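You operate a simulated robot arm through the tools that you are given. There is no shell and no other tool. Be economical: measure what you need, move in short steps, check, and stop when the job is done.

Carry out the task below with a simulated robot arm. There is one attempt and no reset: what you move stays moved.

Task
Bin the oldest packet in the seed box and file the yellow one in its slot.
Fine: the old one goes into the grey waste tin, whose lid goes back on; leave the other packets.

Only the result counts: the job must be done as asked and must still hold three seconds after the hand-in. Knocking over, shifting, dropping, spilling or breaking anything else fails it. Lids that push on must go on centred and level and be pressed home; caps that screw on are set level and turned clockwise until they are tight.

Robot
A 7-joint arm with a two-finger parallel gripper, fixed in place. Base frame: the origin is at the foot of the arm, x ahead of it, y to its left, z up; the work surface is at about z = 0.95. Units: m, degrees, N and s.
With the tool pointing down near the work surface it reaches from about 0.22 to 0.68 m from the base axis. Its first joint turns from -66.0 to 66.0 degrees. Payload 2.4 kg.
The tool frame sits at the grasp point between the pads (the TCP): z along the fingers, y along the line on which they close. The tips reach 0.03 m beyond it. Largest opening 0.094 m; finger width 0.028, thickness 0.01; the body of the gripper, 0.05 by 0.096 m, starts 0.055 m behind the TCP.
Orientation is that of the tool frame in the base frame, as [roll, pitch, yaw] about the fixed x, y, z axes, in that order (R = Rz(yaw) Ry(pitch) Rx(roll)). With the fingers straight down and closing along the base's y, the tool's x points along the base's -x, its y along +y and its z along -z.

Tools
- The arm moves only by the tool servo_tool. Its arguments are lists of equal length, an entry for each row: "slide": the shift along the base's x, y, z in m, a list of three; "rot": the turn, a rotation vector about the base's x, y, z in rad, a list of three; "jaw": the finger opening in m, from 0 to 0.094. In form: {"slide": [[x, y, z], ...], "rot": [[ax, ay, az], ...], "jaw": [jaw, ...]}. A call has 1 to 10 rows; each row is the pose to reach, as a shift and turn from the pose commanded when the call began. Each row takes 0.2 s and may step no farther than 0.05 m and 8.6 degrees from the row before; otherwise, or with a gripper value out of range, the whole call is refused. Where a pose cannot be reached the arm comes as near as it can. A force on the tool above 90 N (or 10 N above the force at the start of the call, whichever is more), or a blocked arm, ends the call early, and 0.2 s more pass. The fingers move at their own pace (about 0.153 m/s each) and stop on an object; they squeeze with about 22 N. The grip force told is the motor's: it shows also when the fingers shut on nothing. Time passes only in rows, and 0.2 s behind the last, so rows that repeat a pose let the fingers close. It gives the time, the measured TCP pose, the force on the tool (base axes), the opening and the grip force at its end, in the units of the frame above (readings bear some noise), with the torque about the TCP (base axes, N m) and any sound that the robot's microphone picked up, and new pictures: "views" is both (left out), scene, wrist or none.
- Cameras (640 x 400 px; columns grow to the right, rows downward): "scene" is fixed at [0.0282, 0.4732, 1.4322]; the picture's right is [-0.79, -0.61, 0.00], its down [-0.41, 0.54, -0.73] and it looks along [0.44, -0.58, -0.68] (base axes); focal length 218 px, centre (320, 200). "wrist" rides on the gripper at [0.076, 0.014, -0.102] in the tool frame; the picture's right is [-0.18, 0.98, 0.00], its down [-0.75, -0.14, -0.64] and it looks along [-0.63, -0.12, 0.77] (tool axes); focal length 243 px, centre (320, 200). There is no depth. A picture from a camera that has moved, and an enlarged one, comes with that camera's place and axes in the base frame and with its lens.
- enlarge(camera, box): a new picture of the part [left, top, right, bottom] of that camera's present view, enlarged. No time passes.
- finish_job(): hands the job in; it is judged then, once.

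Go step by step. Nothing tells you positions but the pictures and the camera data: compare them with the known pose of the tool, close in by small moves and look again before you grip or let go. The budget is 120 turns and 200 pictures, counting those below and the enlarged ones. Unless the task says otherwise, let go and move clear before handing in, and close with one line.

The tools are called after "Emit:" as name(argument=value, ...) on one line, values as JSON. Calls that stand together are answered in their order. servo_tool: Moves the arm, as the interface text tells. Its arguments: {"type":"object","properties":{"slide":{"type":"array"},"rot":{"type":"array"},"jaw":{"type":"array"},"views":{"type":"string","enum":["both","scene","wrist","none"]}},"required":["slide","rot","jaw"]} The other tools are called the same way: enlarge (camera, box) takes an enlarged picture of a part of a camera's view; finish_job () hands the job in.

At the start:

```text
time: 0.0
tcp_pos: [0.2851, -0.0104, 1.2439]
tool_rot: [-180.0, 0.1, -179.9]
force: [0.0, 0.0, -0.4]
ft_torque: [-0.02, 0.0, -0.01]
grip_width: 0.0939
grasp_force: 0.1
```

scene: 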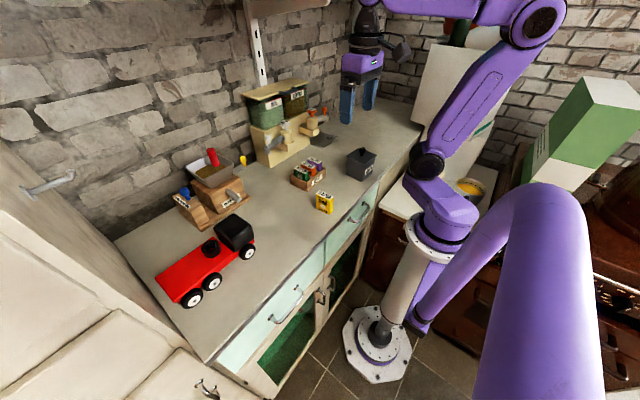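
wrist: 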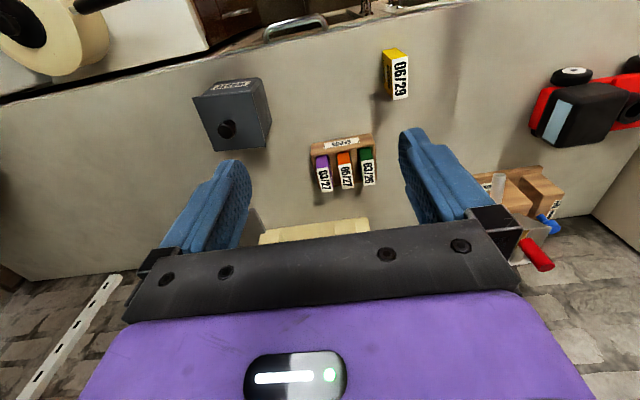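

I see a seed box with three packets (purple, orange, green), a grey tin with a knobbed lid and the yellow packet standing apart. I'll enlarge the views to read the dates and measure.

Emit:
enlarge(camera="wrist", box=[290, 120, 400, 200])

Emit:
enlarge(camera="scene", box=[270, 130, 398, 220])

Emit:
enlarge(camera="wrist", box=[180, 30, 440, 200])

```text
5.00 times, centred on (345, 160) of wrist
camera zoom: at [0.21, 0.0059, 1.3461], right [0.18, 0.98, 0.0], down [0.75, -0.14, 0.64], along [0.63, -0.12, -0.77], focal length 1213 px, centre (195, 400)
```

zoom: 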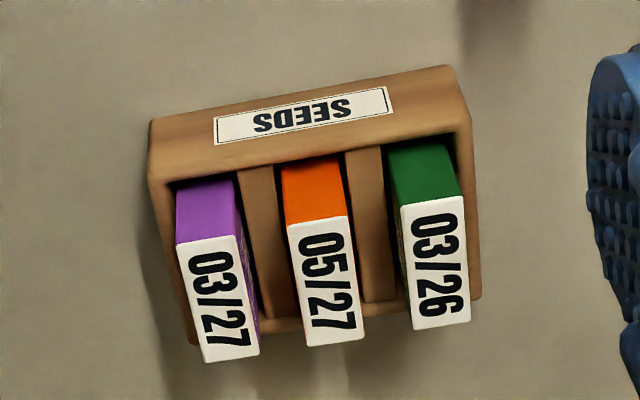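

```text
4.44 times, centred on (334, 175) of scene
camera zoom: at [0.0282, 0.4732, 1.4322], right [-0.79, -0.61, 0.0], down [-0.41, 0.54, -0.73], along [0.44, -0.58, -0.68], focal length 970 px, centre (258, 311)
```

zoom: 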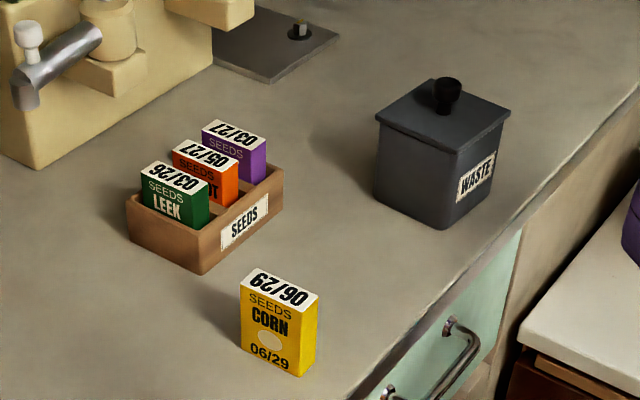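

```text
2.35 times, centred on (310, 115) of wrist
camera zoom: at [0.21, 0.0059, 1.3461], right [0.18, 0.98, 0.0], down [0.75, -0.14, 0.64], along [0.63, -0.12, -0.77], focal length 571 px, centre (344, 400)
```

zoom: 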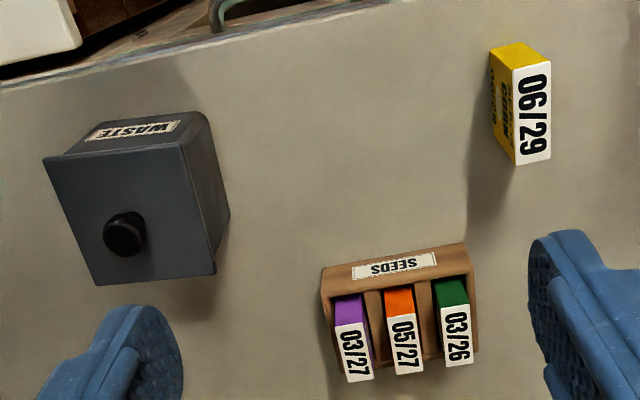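

The green packet (03/26) is the oldest. By triangulation I put it at about (0.435, 0.043, top 1.018), yellow at (0.304, 0.090, top 1.012) and the tin knob at (0.311, -0.134, 1.056). I'll go above the knob first.

Emit:
servo_tool(slide=[[0.01, -0.04, -0.01], [0.02, -0.08, -0.02], [0.027, -0.123, -0.04], [0.027, -0.123, -0.08], [0.027, -0.123, -0.1], [0.027, -0.123, -0.1]], rot=[[0, 0, 0], [0, 0, -0.035], [0, 0, -0.07], [0, 0, -0.07], [0, 0, -0.07], [0, 0, -0.07]], jaw=[0.09, 0.08, 0.06, 0.05, 0.05, 0.05])

```text
time: 1.4
tcp_pos: [0.3093, -0.1322, 1.1456]
tool_rot: [180.0, 0.1, 176.0]
force: [0.9, -0.4, 0.0]
ft_torque: [-0.04, -0.01, -0.01]
grip_width: 0.0501
grasp_force: 0.1
camera wrist: at [0.2359, -0.1116, 1.2469], right [0.25, 0.97, 0.0], down [0.74, -0.19, 0.64], along [0.62, -0.16, -0.77], focal length 243 px, centre (320, 200)
```

scene: 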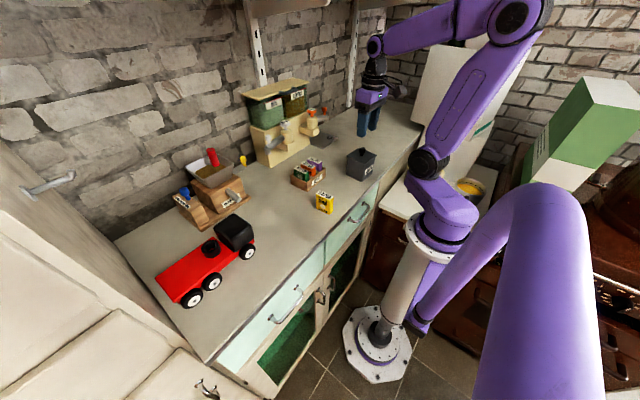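
wrist: 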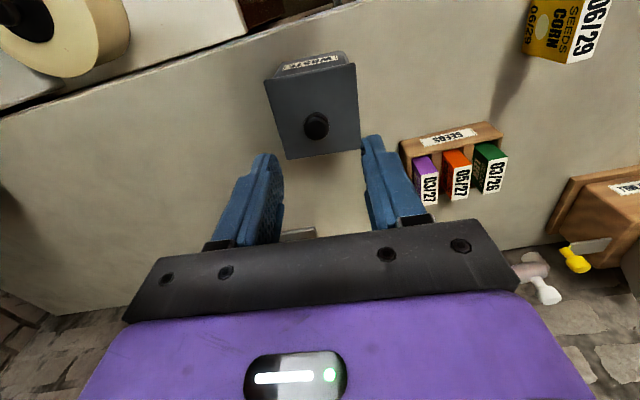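

The knob lies at about (0.3126, -0.134), almost straight below. I'll make the small correction, descend to it and close.

Emit:
servo_tool(slide=[[0.0035, -0.0015, -0.03], [0.0035, -0.0015, -0.055], [0.0035, -0.0015, -0.068], [0.0035, -0.0015, -0.073], [0.0035, -0.0015, -0.073]], rot=[[0, 0, 0], [0, 0, 0], [0, 0, 0], [0, 0, 0], [0, 0, 0]], jaw=[0.05, 0.05, 0.05, 0.05, 0.05])

Emit:
enlarge(camera="scene", box=[320, 110, 400, 190])

```text
time: 2.6
tcp_pos: [0.3134, -0.1338, 1.0717]
tool_rot: [-180.0, 0.0, 176.0]
force: [-0.2, 0.4, -0.7]
ft_torque: [0.02, 0.01, 0.04]
grip_width: 0.0499
grasp_force: 0.2
camera wrist: at [0.2405, -0.1127, 1.1733], right [0.25, 0.97, 0.0], down [0.74, -0.19, 0.64], along [0.62, -0.16, -0.77], focal length 243 px, centre (320, 200)
```

scene: 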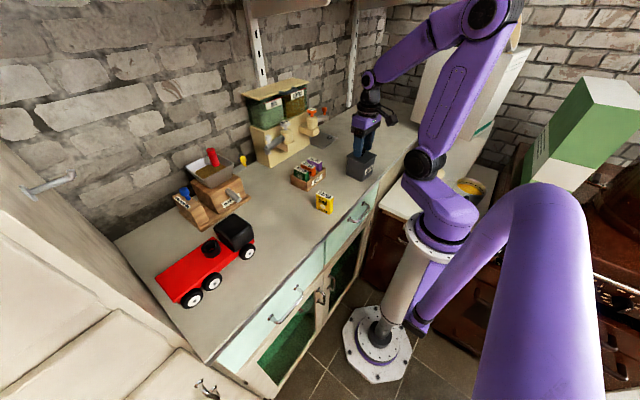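
wrist: 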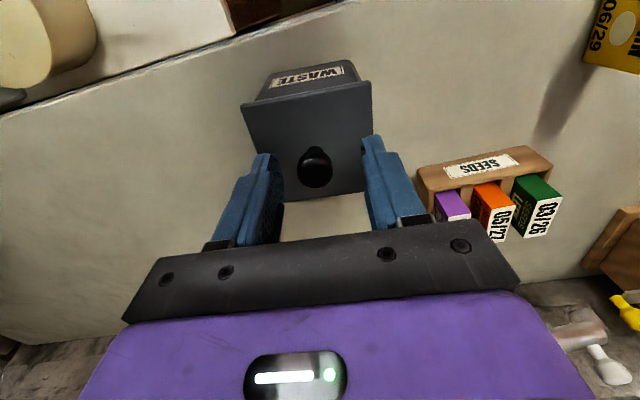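

```text
5.00 times, centred on (360, 150) of scene
camera zoom: at [0.0282, 0.4732, 1.4322], right [-0.79, -0.61, 0.0], down [-0.41, 0.54, -0.73], along [0.44, -0.58, -0.68], focal length 1092 px, centre (120, 450)
```

zoom: 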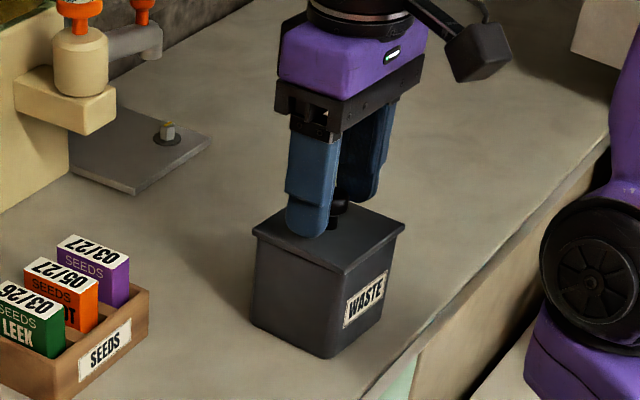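

The fingers straddle the knob just above the lid. I'll go 3 mm lower and close.

Emit:
servo_tool(slide=[[0.0, -0.0005, -0.003], [0.0, -0.0005, -0.003], [0.0, -0.0005, -0.003], [0.0, -0.0005, -0.003]], rot=[[0, 0, 0], [0, 0, 0], [0, 0, 0], [0, 0, 0]], jaw=[0.05, 0.03, 0.0, 0.0], views="none")

```text
time: 3.6
tcp_pos: [0.3153, -0.1343, 1.0683]
tool_rot: [179.9, 0.1, 176.0]
force: [0.5, -0.2, 0.3]
ft_torque: [0.02, -0.03, 0.03]
grip_width: 0.0204
grasp_force: 21.6
heard: snap
```

The knob is gripped at a width of 20 mm, and the microphone heard a snap. I'll lift straight up slowly.

Emit:
servo_tool(slide=[[0, 0, 0.004], [0, 0, 0.01], [0, 0, 0.02], [0, 0, 0.04], [0, 0, 0.07], [0, 0, 0.1], [0, 0, 0.1]], rot=[[0, 0, 0], [0, 0, 0], [0, 0, 0], [0, 0, 0], [0, 0, 0], [0, 0, 0], [0, 0, 0]], jaw=[0, 0, 0, 0, 0, 0, 0])

Emit:
enlarge(camera="scene", box=[310, 90, 410, 190])

```text
time: 5.2
tcp_pos: [0.3141, -0.1353, 1.1686]
tool_rot: [-179.9, -0.1, 176.0]
force: [-0.1, -0.6, 0.3]
ft_torque: [0.01, 0.0, -0.01]
grip_width: 0.0205
grasp_force: 21.7
camera wrist: at [0.2419, -0.1145, 1.2706], right [0.25, 0.97, 0.0], down [0.74, -0.19, 0.64], along [0.62, -0.16, -0.77], focal length 243 px, centre (320, 200)
```

scene: 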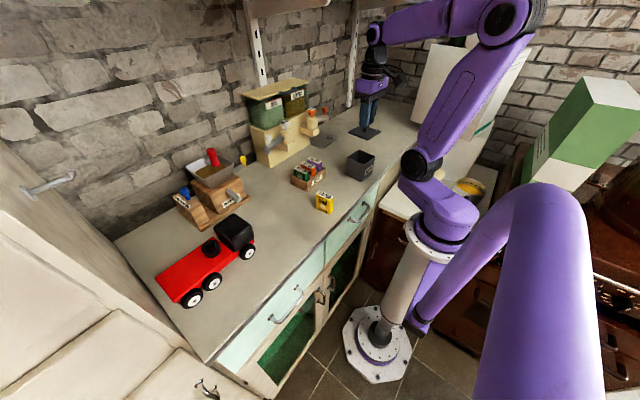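
wrist: 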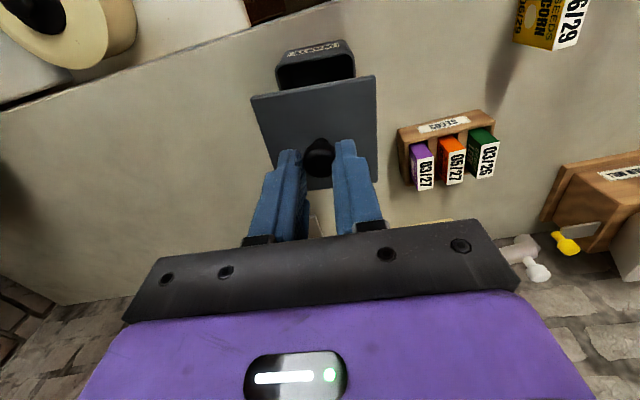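

```text
4.00 times, centred on (360, 140) of scene
camera zoom: at [0.0282, 0.4732, 1.4322], right [-0.79, -0.61, 0.0], down [-0.41, 0.54, -0.73], along [0.44, -0.58, -0.68], focal length 873 px, centre (160, 440)
```

zoom: 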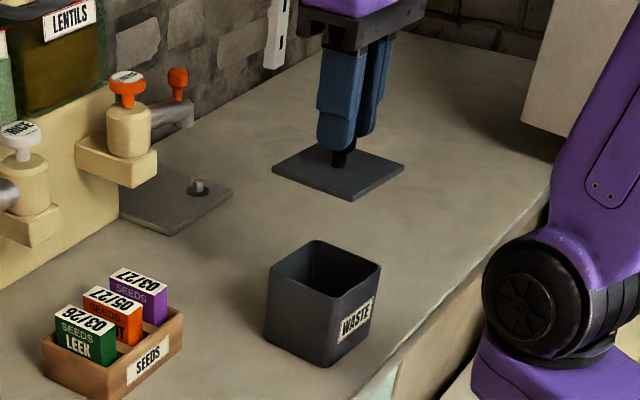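

The lid is off, level in the grip, and the tin is undisturbed. I'll carry the lid to clear counter around (0.38, -0.26).

Emit:
servo_tool(slide=[[0.02, -0.04, 0], [0.04, -0.08, 0], [0.065, -0.12, 0], [0.065, -0.125, -0.04], [0.065, -0.125, -0.085], [0.065, -0.125, -0.13], [0.065, -0.125, -0.15], [0.065, -0.125, -0.15]], rot=[[0, 0, 0], [0, 0, 0], [0, 0, 0], [0, 0, 0], [0, 0, 0], [0, 0, 0], [0, 0, 0], [0, 0, 0]], jaw=[0, 0, 0, 0, 0, 0, 0, 0])

Emit:
enlarge(camera="scene", box=[310, 90, 410, 190])

```text
time: 7.0
tcp_pos: [0.3796, -0.2605, 1.0164]
tool_rot: [-179.9, -0.1, 176.0]
force: [0.0, -0.7, 0.7]
ft_torque: [-0.04, 0.02, -0.01]
grip_width: 0.0203
grasp_force: 22.3
camera wrist: at [0.3059, -0.2386, 1.1179], right [0.25, 0.97, 0.0], down [0.74, -0.19, 0.64], along [0.62, -0.16, -0.77], focal length 243 px, centre (320, 200)
```

scene: 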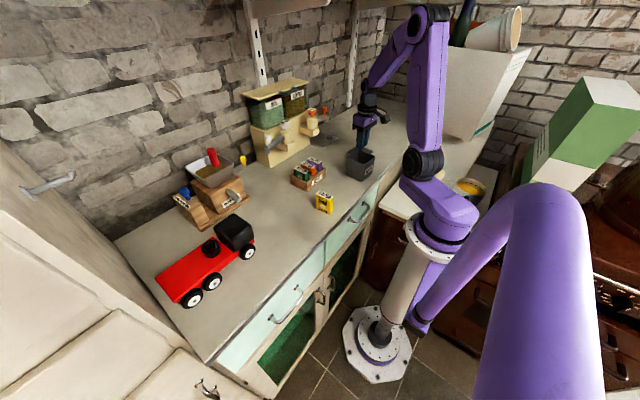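
wrist: 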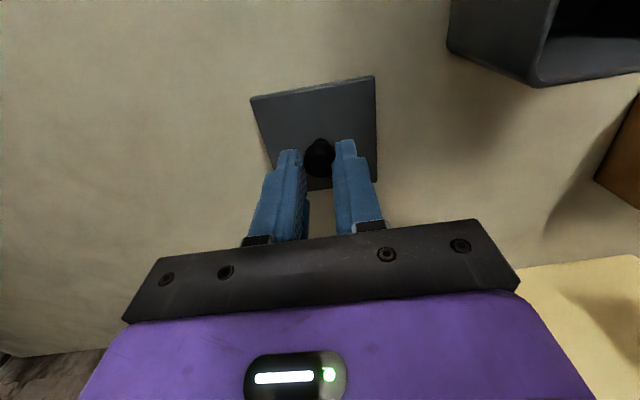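

```text
4.00 times, centred on (360, 140) of scene
camera zoom: at [0.0282, 0.4732, 1.4322], right [-0.79, -0.61, 0.0], down [-0.41, 0.54, -0.73], along [0.44, -0.58, -0.68], focal length 873 px, centre (160, 440)
```

zoom: 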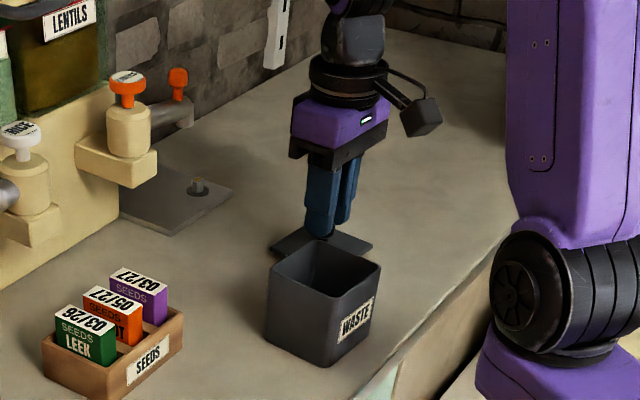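

The lid hovers over clear counter. I'll lower it in small steps until the force shows contact.

Emit:
servo_tool(slide=[[0, 0, -0.004], [0, 0, -0.008], [0, 0, -0.011], [0, 0, -0.014], [0, 0, -0.016], [0, 0, -0.018]], rot=[[0, 0, 0], [0, 0, 0], [0, 0, 0], [0, 0, 0], [0, 0, 0], [0, 0, 0]], jaw=[0, 0, 0, 0, 0, 0], views="wrist")

```text
time: 8.4
tcp_pos: [0.3812, -0.26, 1.0004]
tool_rot: [-180.0, 0.2, 176.0]
force: [-1.9, 3.0, 31.0]
ft_torque: [0.25, -0.01, 0.03]
grip_width: 0.0202
grasp_force: 22.0
camera wrist: at [0.3072, -0.2391, 1.1028], right [0.25, 0.97, 0.0], down [0.74, -0.19, 0.65], along [0.62, -0.16, -0.76], focal length 243 px, centre (320, 200)
```

wrist: 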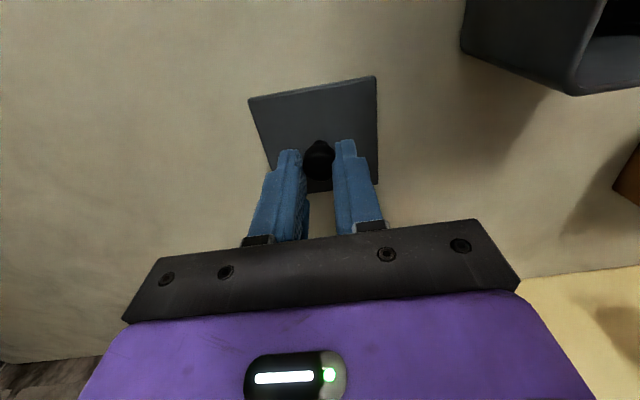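

It has touched the counter (31 N at z of about 1.000). I'll ease off 1 mm, open and rise.

Emit:
servo_tool(slide=[[0, 0, 0.0015], [0, 0, 0.0015], [0, 0, 0.0015], [0, 0, 0.03], [0, 0, 0.07], [0, 0, 0.11], [0, 0, 0.15]], rot=[[0, 0, 0], [0, 0, 0], [0, 0, 0], [0, 0, 0], [0, 0, 0], [0, 0, 0], [0, 0, 0]], jaw=[0, 0.04, 0.05, 0.05, 0.05, 0.05, 0.05], views="wrist")

```text
time: 10.0
tcp_pos: [0.378, -0.2586, 1.1502]
tool_rot: [-180.0, 0.0, 176.0]
force: [0.7, -1.0, 0.1]
ft_torque: [-0.04, 0.01, 0.0]
grip_width: 0.0499
grasp_force: 0.0
camera wrist: at [0.3051, -0.237, 1.252], right [0.25, 0.97, 0.0], down [0.74, -0.19, 0.64], along [0.62, -0.16, -0.77], focal length 243 px, centre (320, 200)
```

wrist: 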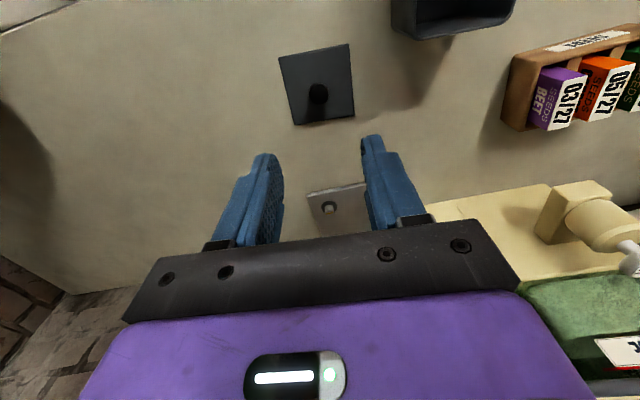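

The lid rests on the counter. Now I'll move above the green packet with yaw back to straight and look.

Emit:
servo_tool(slide=[[0.0, 0.045, 0.0], [0.01, 0.09, 0.0], [0.02, 0.135, 0.0], [0.03, 0.18, 0.0], [0.04, 0.225, 0.0], [0.045, 0.265, 0.0], [0.05, 0.302, 0.0], [0.05, 0.302, 0.0]], rot=[[0, 0, 0], [0, 0, 0.02], [0, 0, 0.04], [0, 0, 0.06], [0, 0, 0.06], [0, 0, 0.06], [0, 0, 0.06], [0, 0, 0.06]], jaw=[0.05, 0.05, 0.05, 0.05, 0.04, 0.032, 0.032, 0.032])

Emit:
enlarge(camera="scene", box=[260, 90, 380, 200])

Emit:
enlarge(camera="wrist", box=[240, 80, 400, 200])

```text
time: 11.8
tcp_pos: [0.4292, 0.0414, 1.1487]
tool_rot: [179.9, -0.1, 179.5]
force: [0.1, 0.4, -0.7]
ft_torque: [-0.04, 0.01, 0.02]
grip_width: 0.0322
grasp_force: 0.0
camera wrist: at [0.3548, 0.0587, 1.2506], right [0.19, 0.98, 0.0], down [0.75, -0.15, 0.64], along [0.63, -0.12, -0.77], focal length 243 px, centre (320, 200)
```

scene: 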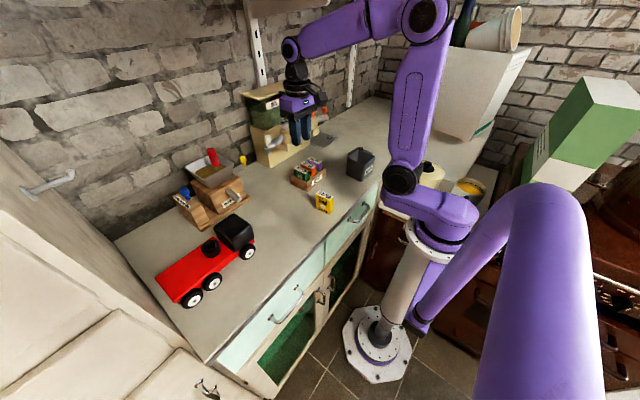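
wrist: 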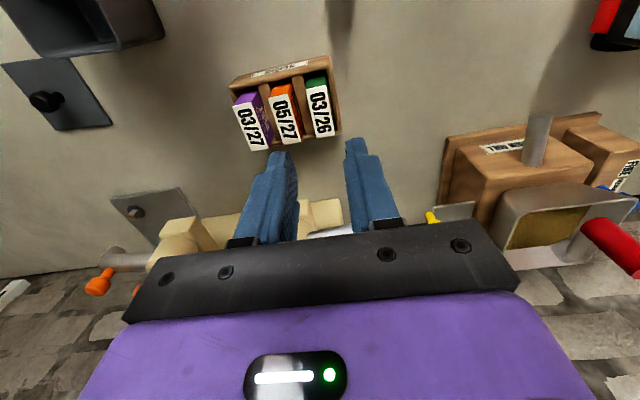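

```text
3.64 times, centred on (320, 145) of scene
camera zoom: at [0.0282, 0.4732, 1.4322], right [-0.79, -0.61, 0.0], down [-0.41, 0.54, -0.73], along [0.44, -0.58, -0.68], focal length 794 px, centre (320, 400)
```

zoom: 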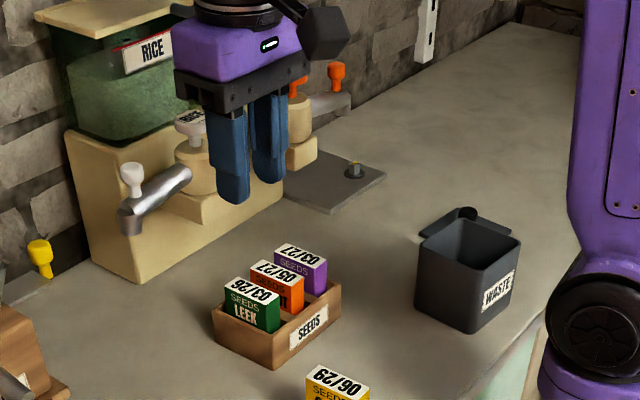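

```text
3.33 times, centred on (320, 140) of wrist
camera zoom: at [0.3548, 0.0587, 1.2506], right [0.19, 0.98, 0.0], down [0.75, -0.15, 0.64], along [0.63, -0.12, -0.77], focal length 809 px, centre (320, 400)
```

zoom: 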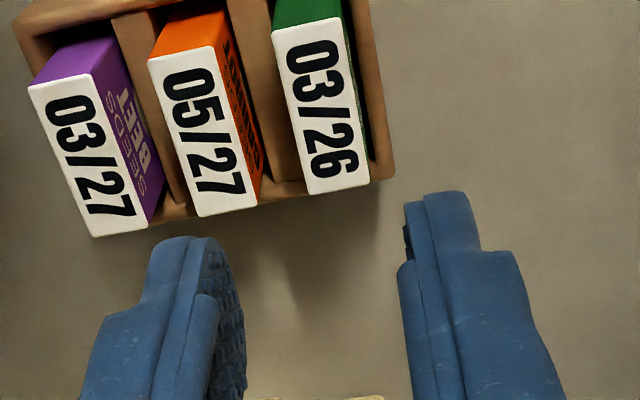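

The green packet's top is centred at (0.440, 0.044), 48 mm in x by 19 mm in y, with only about 14 mm to the orange one. It is safer to grip the packet across its 48 mm width, so I'll turn the gripper 90° here, well above everything.

Emit:
servo_tool(slide=[[0, 0, 0], [0, 0, 0], [0, 0, 0], [0, 0, 0], [0, 0, 0], [0, 0, 0], [0, 0, 0], [0, 0, 0], [0.005, 0, 0], [0.0095, 0.002, 0]], rot=[[0, 0, -0.145], [0, 0, -0.29], [0, 0, -0.435], [0, 0, -0.58], [0, 0, -0.725], [0, 0, -0.87], [0, 0, -1.015], [0, 0, -1.16], [0, 0, -1.305], [0, 0, -1.45]], jaw=[0.035, 0.04, 0.05, 0.06, 0.07, 0.07, 0.07, 0.07, 0.07, 0.07], views="none")

Emit:
servo_tool(slide=[[0, 0, 0], [0, 0, -0.02], [0, 0, -0.04], [0, 0, -0.04]], rot=[[0, 0, -0.111], [0, 0, -0.111], [0, 0, -0.111], [0, 0, -0.111]], jaw=[0.07, 0.07, 0.07, 0.07])

Emit:
enlarge(camera="scene", box=[260, 90, 380, 200])

Emit:
enlarge(camera="wrist", box=[240, 80, 400, 200])

```text
time: 14.0
tcp_pos: [0.4388, 0.0441, 1.15]
tool_rot: [179.9, 0.0, 96.1]
force: [0.2, 0.2, 0.3]
ft_torque: [0.0, -0.03, 0.02]
grip_width: 0.07
grasp_force: 0.0
```

```text
time: 15.0
tcp_pos: [0.4399, 0.0426, 1.1095]
tool_rot: [180.0, 0.0, 90.1]
force: [0.0, -0.1, -0.4]
ft_torque: [-0.03, -0.02, -0.01]
grip_width: 0.07
grasp_force: 0.0
camera wrist: at [0.4556, 0.1198, 1.2115], right [0.98, -0.18, 0.0], down [-0.14, -0.75, 0.64], along [-0.12, -0.63, -0.77], focal length 243 px, centre (320, 200)
```

scene: 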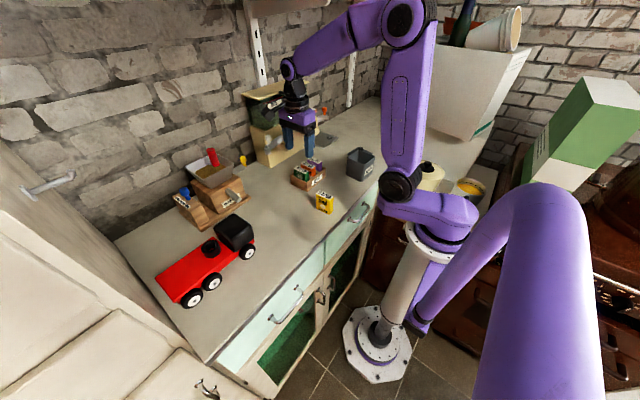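
wrist: 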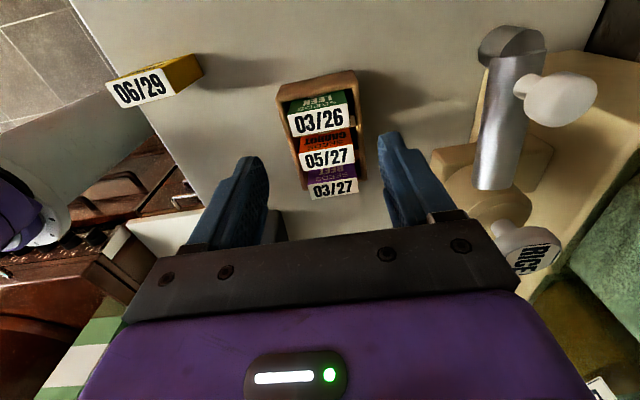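

```text
3.64 times, centred on (320, 145) of scene
camera zoom: at [0.0282, 0.4732, 1.4322], right [-0.79, -0.61, 0.0], down [-0.41, 0.54, -0.73], along [0.44, -0.58, -0.68], focal length 794 px, centre (320, 400)
```

zoom: 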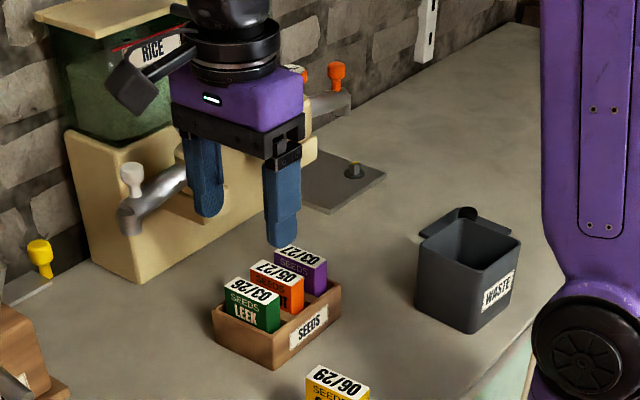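

```text
3.33 times, centred on (320, 140) of wrist
camera zoom: at [0.4556, 0.1198, 1.2115], right [0.98, -0.18, 0.0], down [-0.14, -0.75, 0.64], along [-0.12, -0.63, -0.77], focal length 809 px, centre (320, 400)
```

zoom: 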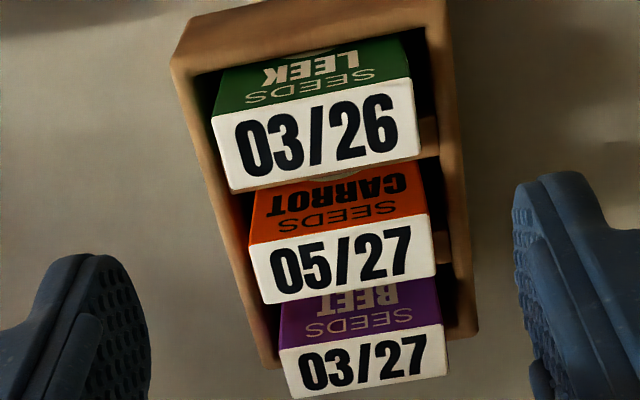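

The green packet is confirmed at (0.440, 0.0437), with no yaw and the box wall tops at about 0.988. I'll descend to TCP z = 1.024 (tips about 6 mm above the walls) and look before closing.

Emit:
servo_tool(slide=[[0.0, 0.001, -0.03], [0.0, 0.001, -0.06], [0.0, 0.001, -0.078], [0.0, 0.001, -0.086], [0.0, 0.001, -0.086]], rot=[[0, 0, 0], [0, 0, 0], [0, 0, 0], [0, 0, 0], [0, 0, 0]], jaw=[0.066, 0.066, 0.066, 0.066, 0.066], views="wrist")

Emit:
enlarge(camera="scene", box=[280, 120, 360, 200])

```text
time: 16.2
tcp_pos: [0.4405, 0.0441, 1.0228]
tool_rot: [180.0, 0.0, 90.0]
force: [0.6, 0.2, 0.5]
ft_torque: [-0.01, 0.0, 0.01]
grip_width: 0.0659
grasp_force: 0.0
camera wrist: at [0.4559, 0.1216, 1.1248], right [0.98, -0.18, 0.0], down [-0.14, -0.75, 0.64], along [-0.12, -0.63, -0.77], focal length 243 px, centre (320, 200)
```

wrist: 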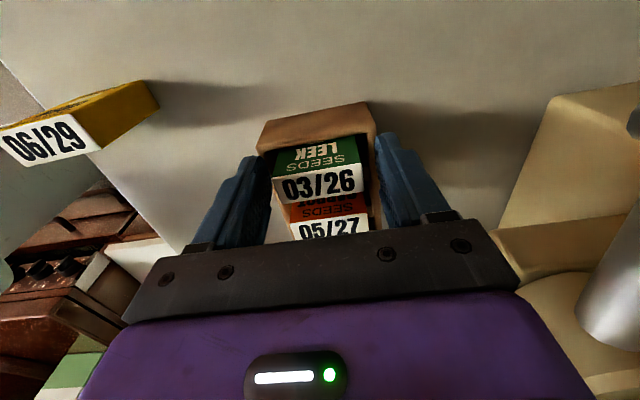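

```text
5.00 times, centred on (320, 160) of scene
camera zoom: at [0.0282, 0.4732, 1.4322], right [-0.79, -0.61, 0.0], down [-0.41, 0.54, -0.73], along [0.44, -0.58, -0.68], focal length 1092 px, centre (320, 400)
```

zoom: 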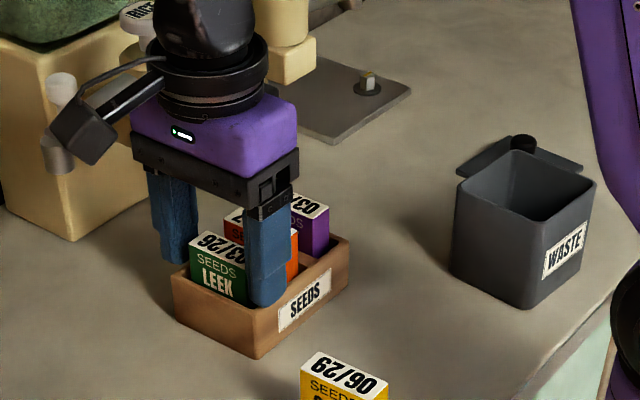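

The fingers straddle the green packet and clear the walls. I'll close, then lift slowly straight up.

Emit:
servo_tool(slide=[[0, 0, 0], [0, 0, 0], [0, 0, 0]], rot=[[0, 0, 0], [0, 0, 0], [0, 0, 0]], jaw=[0.05, 0.03, 0.03], views="none")

Emit:
servo_tool(slide=[[0, 0, 0.01], [0, 0, 0.02], [0, 0, 0.035], [0, 0, 0.06], [0, 0, 0.09], [0, 0, 0.12], [0, 0, 0.12]], rot=[[0, 0, 0], [0, 0, 0], [0, 0, 0], [0, 0, 0], [0, 0, 0], [0, 0, 0], [0, 0, 0]], jaw=[0.03, 0.03, 0.03, 0.03, 0.03, 0.03, 0.03])

Emit:
enlarge(camera="scene", box=[280, 90, 390, 200])

```text
time: 17.0
tcp_pos: [0.4402, 0.0438, 1.0225]
tool_rot: [-179.9, 0.0, 90.0]
force: [-0.4, -0.1, 0.7]
ft_torque: [0.01, -0.01, -0.01]
grip_width: 0.0488
grasp_force: 22.5
```

```text
time: 18.6
tcp_pos: [0.4387, 0.0452, 1.1425]
tool_rot: [180.0, -0.1, 90.1]
force: [-0.2, 0.0, -0.4]
ft_torque: [-0.03, 0.02, 0.01]
grip_width: 0.0488
grasp_force: 21.6
camera wrist: at [0.4542, 0.1233, 1.2448], right [0.98, -0.18, 0.0], down [-0.14, -0.75, 0.64], along [-0.12, -0.63, -0.77], focal length 243 px, centre (320, 200)
```

scene: 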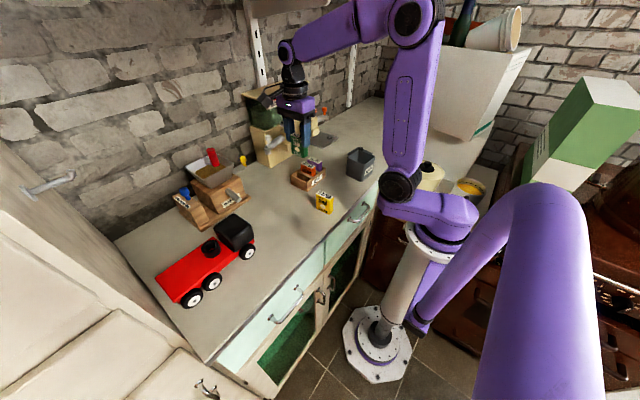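
wrist: 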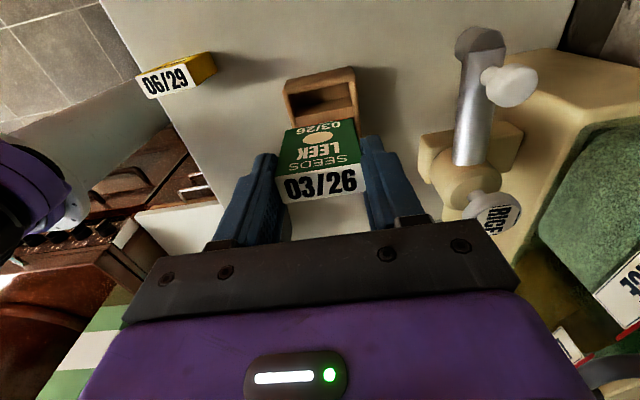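

```text
3.64 times, centred on (335, 145) of scene
camera zoom: at [0.0282, 0.4732, 1.4322], right [-0.79, -0.61, 0.0], down [-0.41, 0.54, -0.73], along [0.44, -0.58, -0.68], focal length 794 px, centre (266, 400)
```

zoom: 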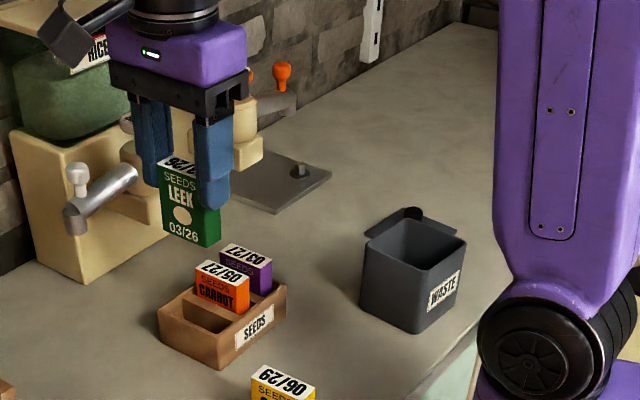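

The green packet came out cleanly and the neighbours stayed in place. I'll carry it over the tin.

Emit:
servo_tool(slide=[[-0.025, -0.035, 0], [-0.05, -0.07, 0], [-0.075, -0.105, 0], [-0.1, -0.14, 0], [-0.126, -0.179, 0], [-0.126, -0.179, -0.02], [-0.126, -0.179, -0.02]], rot=[[0, 0, 0], [0, 0, 0], [0, 0, -0.035], [0, 0, -0.07], [0, 0, -0.07], [0, 0, -0.07], [0, 0, -0.07]], jaw=[0.03, 0.03, 0.03, 0.03, 0.03, 0.03, 0.03])

Emit:
enlarge(camera="scene", box=[310, 90, 410, 190])

Emit:
enlarge(camera="wrist", box=[240, 60, 420, 200])

```text
time: 20.2
tcp_pos: [0.3134, -0.1355, 1.1242]
tool_rot: [-179.9, 0.0, 86.1]
force: [-0.4, -0.1, -0.2]
ft_torque: [-0.03, -0.03, -0.01]
grip_width: 0.0488
grasp_force: 21.9
camera wrist: at [0.3338, -0.0584, 1.2268], right [0.97, -0.25, 0.0], down [-0.19, -0.74, 0.64], along [-0.16, -0.62, -0.77], focal length 243 px, centre (320, 200)
```

scene: 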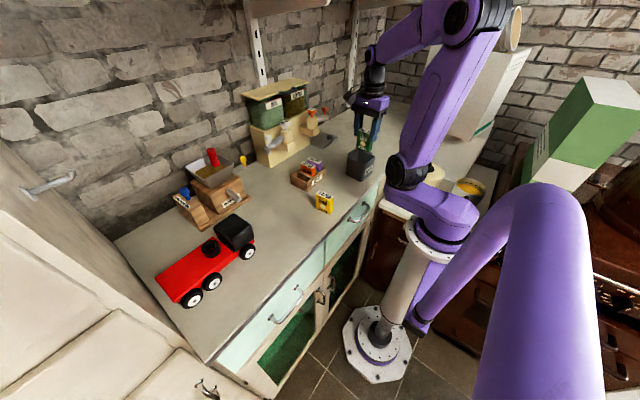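
wrist: 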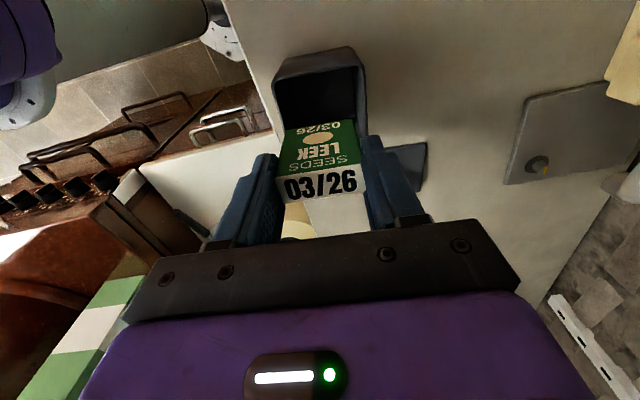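

```text
4.00 times, centred on (360, 140) of scene
camera zoom: at [0.0282, 0.4732, 1.4322], right [-0.79, -0.61, 0.0], down [-0.41, 0.54, -0.73], along [0.44, -0.58, -0.68], focal length 873 px, centre (160, 440)
```

zoom: 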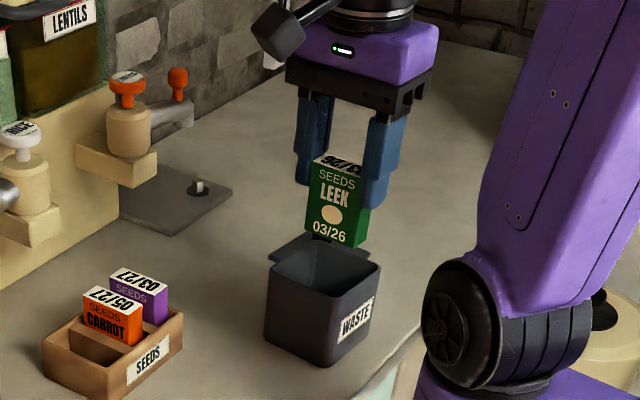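

```text
2.86 times, centred on (330, 130) of wrist
camera zoom: at [0.3338, -0.0584, 1.2268], right [0.97, -0.25, 0.0], down [-0.19, -0.74, 0.64], along [-0.16, -0.62, -0.77], focal length 693 px, centre (291, 400)
```

zoom: 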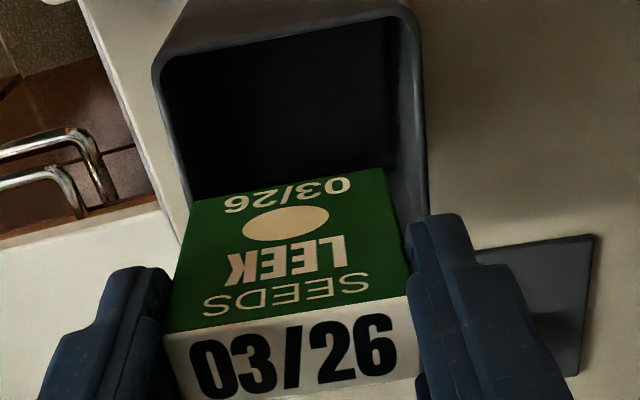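

The packet hangs over the tin opening; the tin centre is about (0.317, -0.133) with an inner width of about 62 mm. I'll nudge +2 mm in x and lower it so the packet enters while the fingertips stay above the rim.

Emit:
servo_tool(slide=[[0.0025, 0.001, 0], [0.0025, 0.001, -0.02], [0.0025, 0.001, -0.035], [0.0025, 0.001, -0.05], [0.0025, 0.001, -0.05]], rot=[[0, 0, 0], [0, 0, 0], [0, 0, 0], [0, 0, 0], [0, 0, 0]], jaw=[0.03, 0.03, 0.03, 0.03, 0.03], views="wrist")

Emit:
enlarge(camera="scene", box=[320, 110, 400, 190])

```text
time: 21.4
tcp_pos: [0.3155, -0.132, 1.0747]
tool_rot: [-180.0, 0.0, 85.9]
force: [0.2, -0.6, 0.2]
ft_torque: [0.0, -0.01, -0.01]
grip_width: 0.0489
grasp_force: 21.5
camera wrist: at [0.3365, -0.0566, 1.1765], right [0.97, -0.25, 0.0], down [-0.19, -0.74, 0.64], along [-0.16, -0.62, -0.77], focal length 243 px, centre (320, 200)
```

wrist: 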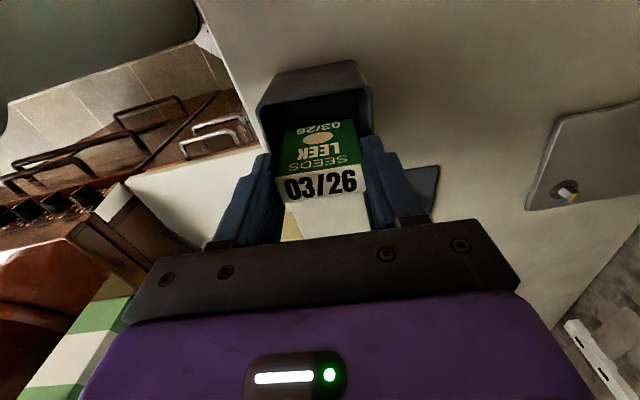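

```text
5.00 times, centred on (360, 150) of scene
camera zoom: at [0.0282, 0.4732, 1.4322], right [-0.79, -0.61, 0.0], down [-0.41, 0.54, -0.73], along [0.44, -0.58, -0.68], focal length 1092 px, centre (120, 450)
```

zoom: 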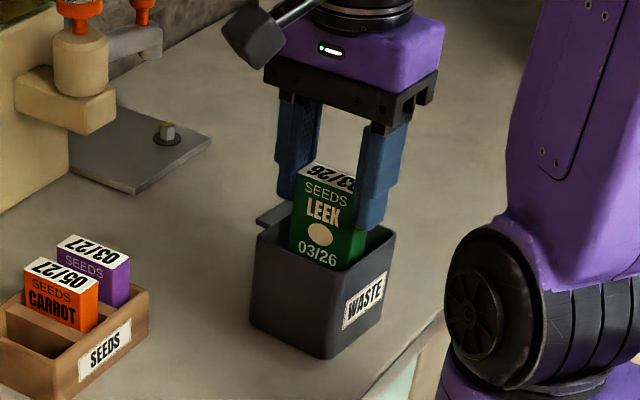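

The packet is inside the tin opening. I'll lower 5 mm more and release, then rise.

Emit:
servo_tool(slide=[[0, 0, -0.005], [0, 0, -0.005], [0, 0, -0.005], [0, 0, -0.005], [0, 0, 0.03], [0, 0, 0.07], [0, 0, 0.1], [0, 0, 0.1]], rot=[[0, 0, 0], [0, 0, 0], [0, 0, 0], [0, 0, 0], [0, 0, 0], [0, 0, 0], [0, 0, 0], [0, 0, 0]], jaw=[0.03, 0.065, 0.065, 0.065, 0.065, 0.065, 0.065, 0.065])

Emit:
enlarge(camera="scene", box=[320, 110, 400, 190])

```text
time: 23.2
tcp_pos: [0.3178, -0.1336, 1.1741]
tool_rot: [180.0, 0.1, 86.0]
force: [-0.2, 0.1, -0.6]
ft_torque: [0.0, -0.04, 0.0]
grip_width: 0.0649
grasp_force: 0.1
camera wrist: at [0.3382, -0.0577, 1.2767], right [0.97, -0.25, 0.0], down [-0.19, -0.74, 0.64], along [-0.16, -0.62, -0.77], focal length 243 px, centre (320, 200)
```

scene: 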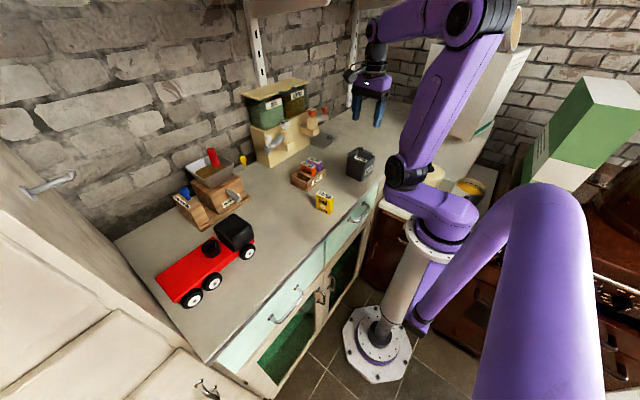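
wrist: 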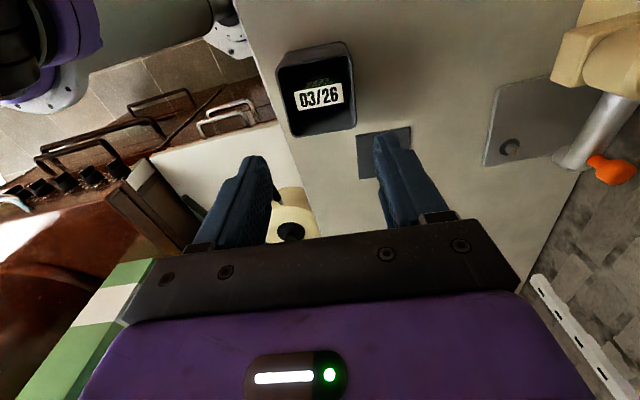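

```text
5.00 times, centred on (360, 150) of scene
camera zoom: at [0.0282, 0.4732, 1.4322], right [-0.79, -0.61, 0.0], down [-0.41, 0.54, -0.73], along [0.44, -0.58, -0.68], focal length 1092 px, centre (120, 450)
```

zoom: 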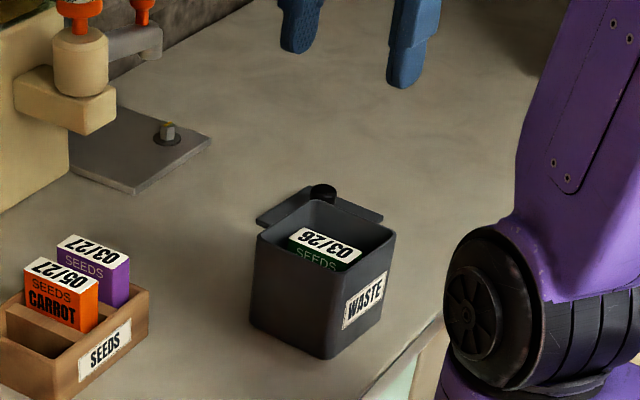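

The green packet stands fully inside the tin, below the rim. Next I'll go to hover over the yellow packet, with the gripper closing along x.

Emit:
servo_tool(slide=[[0, 0.045, 0], [0, 0.09, 0], [-0.005, 0.135, 0], [-0.01, 0.18, 0], [-0.011, 0.2235, -0.02], [-0.011, 0.2235, -0.06], [-0.011, 0.2235, -0.06]], rot=[[0, 0, 0], [0, 0, 0.035], [0, 0, 0.07], [0, 0, 0.07], [0, 0, 0.07], [0, 0, 0.07], [0, 0, 0.07]], jaw=[0.066, 0.066, 0.066, 0.066, 0.066, 0.066, 0.066], views="wrist")

Emit:
enlarge(camera="wrist", box=[240, 60, 400, 180])

Emit:
enlarge(camera="scene", box=[270, 130, 370, 230])

```text
time: 24.8
tcp_pos: [0.3057, 0.0902, 1.1135]
tool_rot: [-179.9, 0.1, 90.0]
force: [0.0, 0.9, -0.1]
ft_torque: [-0.01, -0.02, -0.03]
grip_width: 0.0663
grasp_force: 0.0
camera wrist: at [0.321, 0.1669, 1.2147], right [0.98, -0.18, 0.0], down [-0.14, -0.75, 0.64], along [-0.12, -0.63, -0.77], focal length 243 px, centre (320, 200)
```

wrist: 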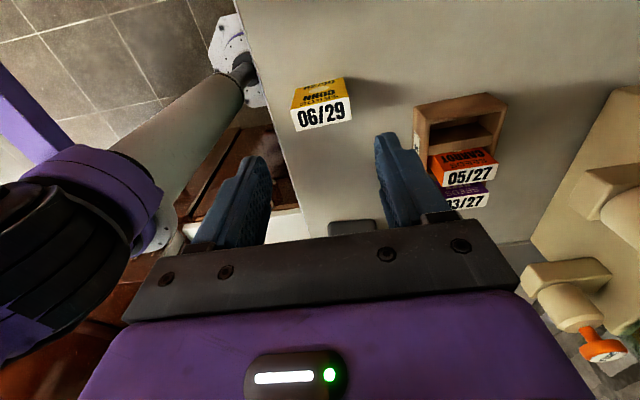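

```text
3.33 times, centred on (320, 120) of wrist
camera zoom: at [0.321, 0.1669, 1.2147], right [0.98, -0.18, 0.0], down [-0.14, -0.75, 0.64], along [-0.12, -0.63, -0.77], focal length 809 px, centre (320, 467)
```

zoom: 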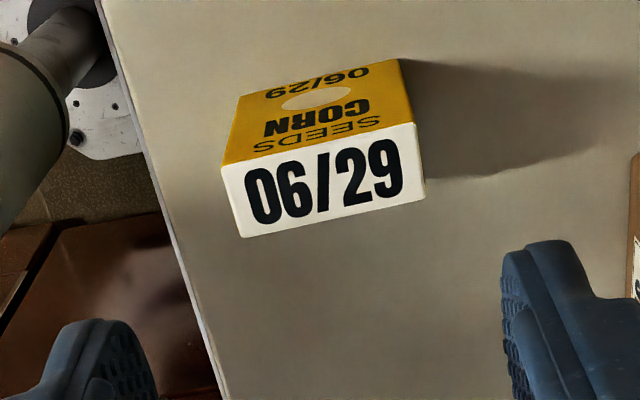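

```text
4.00 times, centred on (320, 180) of scene
camera zoom: at [0.0282, 0.4732, 1.4322], right [-0.79, -0.61, 0.0], down [-0.41, 0.54, -0.73], along [0.44, -0.58, -0.68], focal length 873 px, centre (320, 280)
```

zoom: 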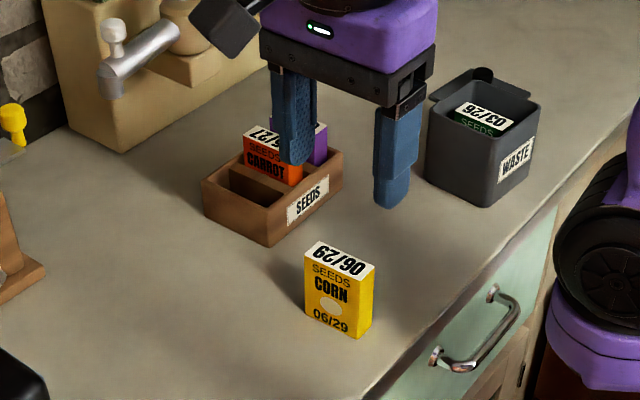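

The yellow packet is centred at (0.3076, 0.092) with yaw of about +2.9°. I'll align, then descend to TCP z = 1.018.

Emit:
servo_tool(slide=[[0.002, 0.0018, 0], [0.002, 0.0018, -0.04], [0.002, 0.0018, -0.075], [0.002, 0.0018, -0.0955], [0.002, 0.0018, -0.0955]], rot=[[0, 0, 0.05], [0, 0, 0.05], [0, 0, 0.05], [0, 0, 0.05], [0, 0, 0.05]], jaw=[0.068, 0.068, 0.068, 0.068, 0.068], views="wrist")

Emit:
enlarge(camera="scene", box=[280, 150, 360, 230])

```text
time: 26.0
tcp_pos: [0.3069, 0.0923, 1.0181]
tool_rot: [180.0, -0.1, 92.9]
force: [0.2, 0.0, -0.3]
ft_torque: [0.0, -0.02, 0.02]
grip_width: 0.0678
grasp_force: 0.1
camera wrist: at [0.3179, 0.1698, 1.1203], right [0.99, -0.13, 0.0], down [-0.1, -0.76, 0.64], along [-0.09, -0.64, -0.77], focal length 243 px, centre (320, 200)
```

wrist: 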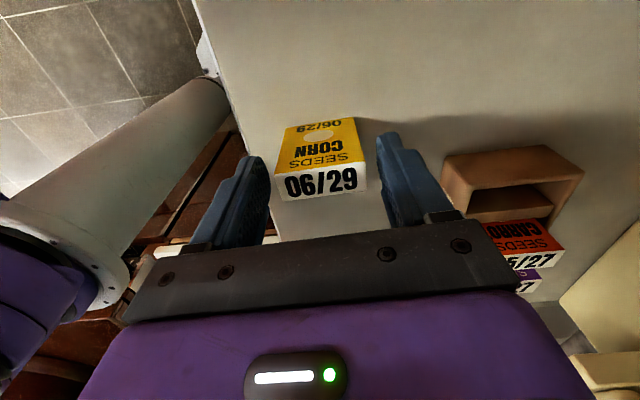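

```text
5.00 times, centred on (320, 190) of scene
camera zoom: at [0.0282, 0.4732, 1.4322], right [-0.79, -0.61, 0.0], down [-0.41, 0.54, -0.73], along [0.44, -0.58, -0.68], focal length 1092 px, centre (320, 250)
```

zoom: 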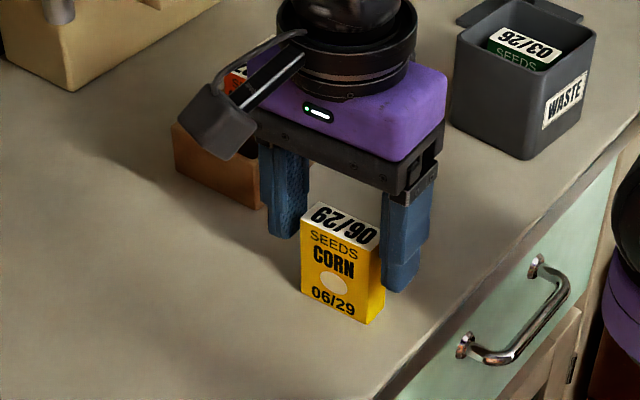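

It is aligned. I'll close on the packet, lift, and compare how it sits with the earlier green hold.

Emit:
servo_tool(slide=[[0, 0, 0], [0, 0, 0], [0, 0, 0]], rot=[[0, 0, 0], [0, 0, 0], [0, 0, 0]], jaw=[0.05, 0.03, 0.03], views="none")

Emit:
servo_tool(slide=[[0, 0, 0.01], [0, 0, 0.03], [0, 0, 0.06], [0, 0, 0.1], [0, 0, 0.127], [0, 0, 0.127]], rot=[[0, 0, 0], [0, 0, 0], [0, 0, 0], [0, 0, 0], [0, 0, 0], [0, 0, 0]], jaw=[0.03, 0.03, 0.03, 0.03, 0.03, 0.03], views="wrist")

```text
time: 26.8
tcp_pos: [0.3063, 0.0904, 1.018]
tool_rot: [-179.9, 0.0, 92.9]
force: [-0.5, -0.3, -0.2]
ft_torque: [-0.01, -0.01, -0.02]
grip_width: 0.0488
grasp_force: 22.1
```

```text
time: 28.2
tcp_pos: [0.3065, 0.0923, 1.1448]
tool_rot: [180.0, 0.0, 92.8]
force: [-0.3, 0.1, 0.5]
ft_torque: [0.01, -0.02, 0.06]
grip_width: 0.049
grasp_force: 22.1
camera wrist: at [0.3186, 0.1702, 1.2478], right [0.99, -0.14, 0.0], down [-0.1, -0.76, 0.64], along [-0.09, -0.64, -0.77], focal length 243 px, centre (320, 200)
```

wrist: 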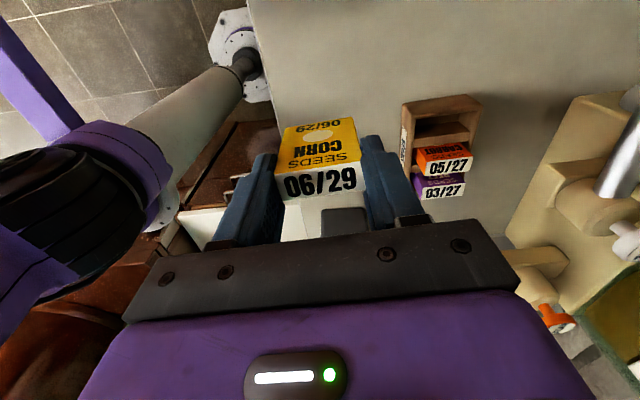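

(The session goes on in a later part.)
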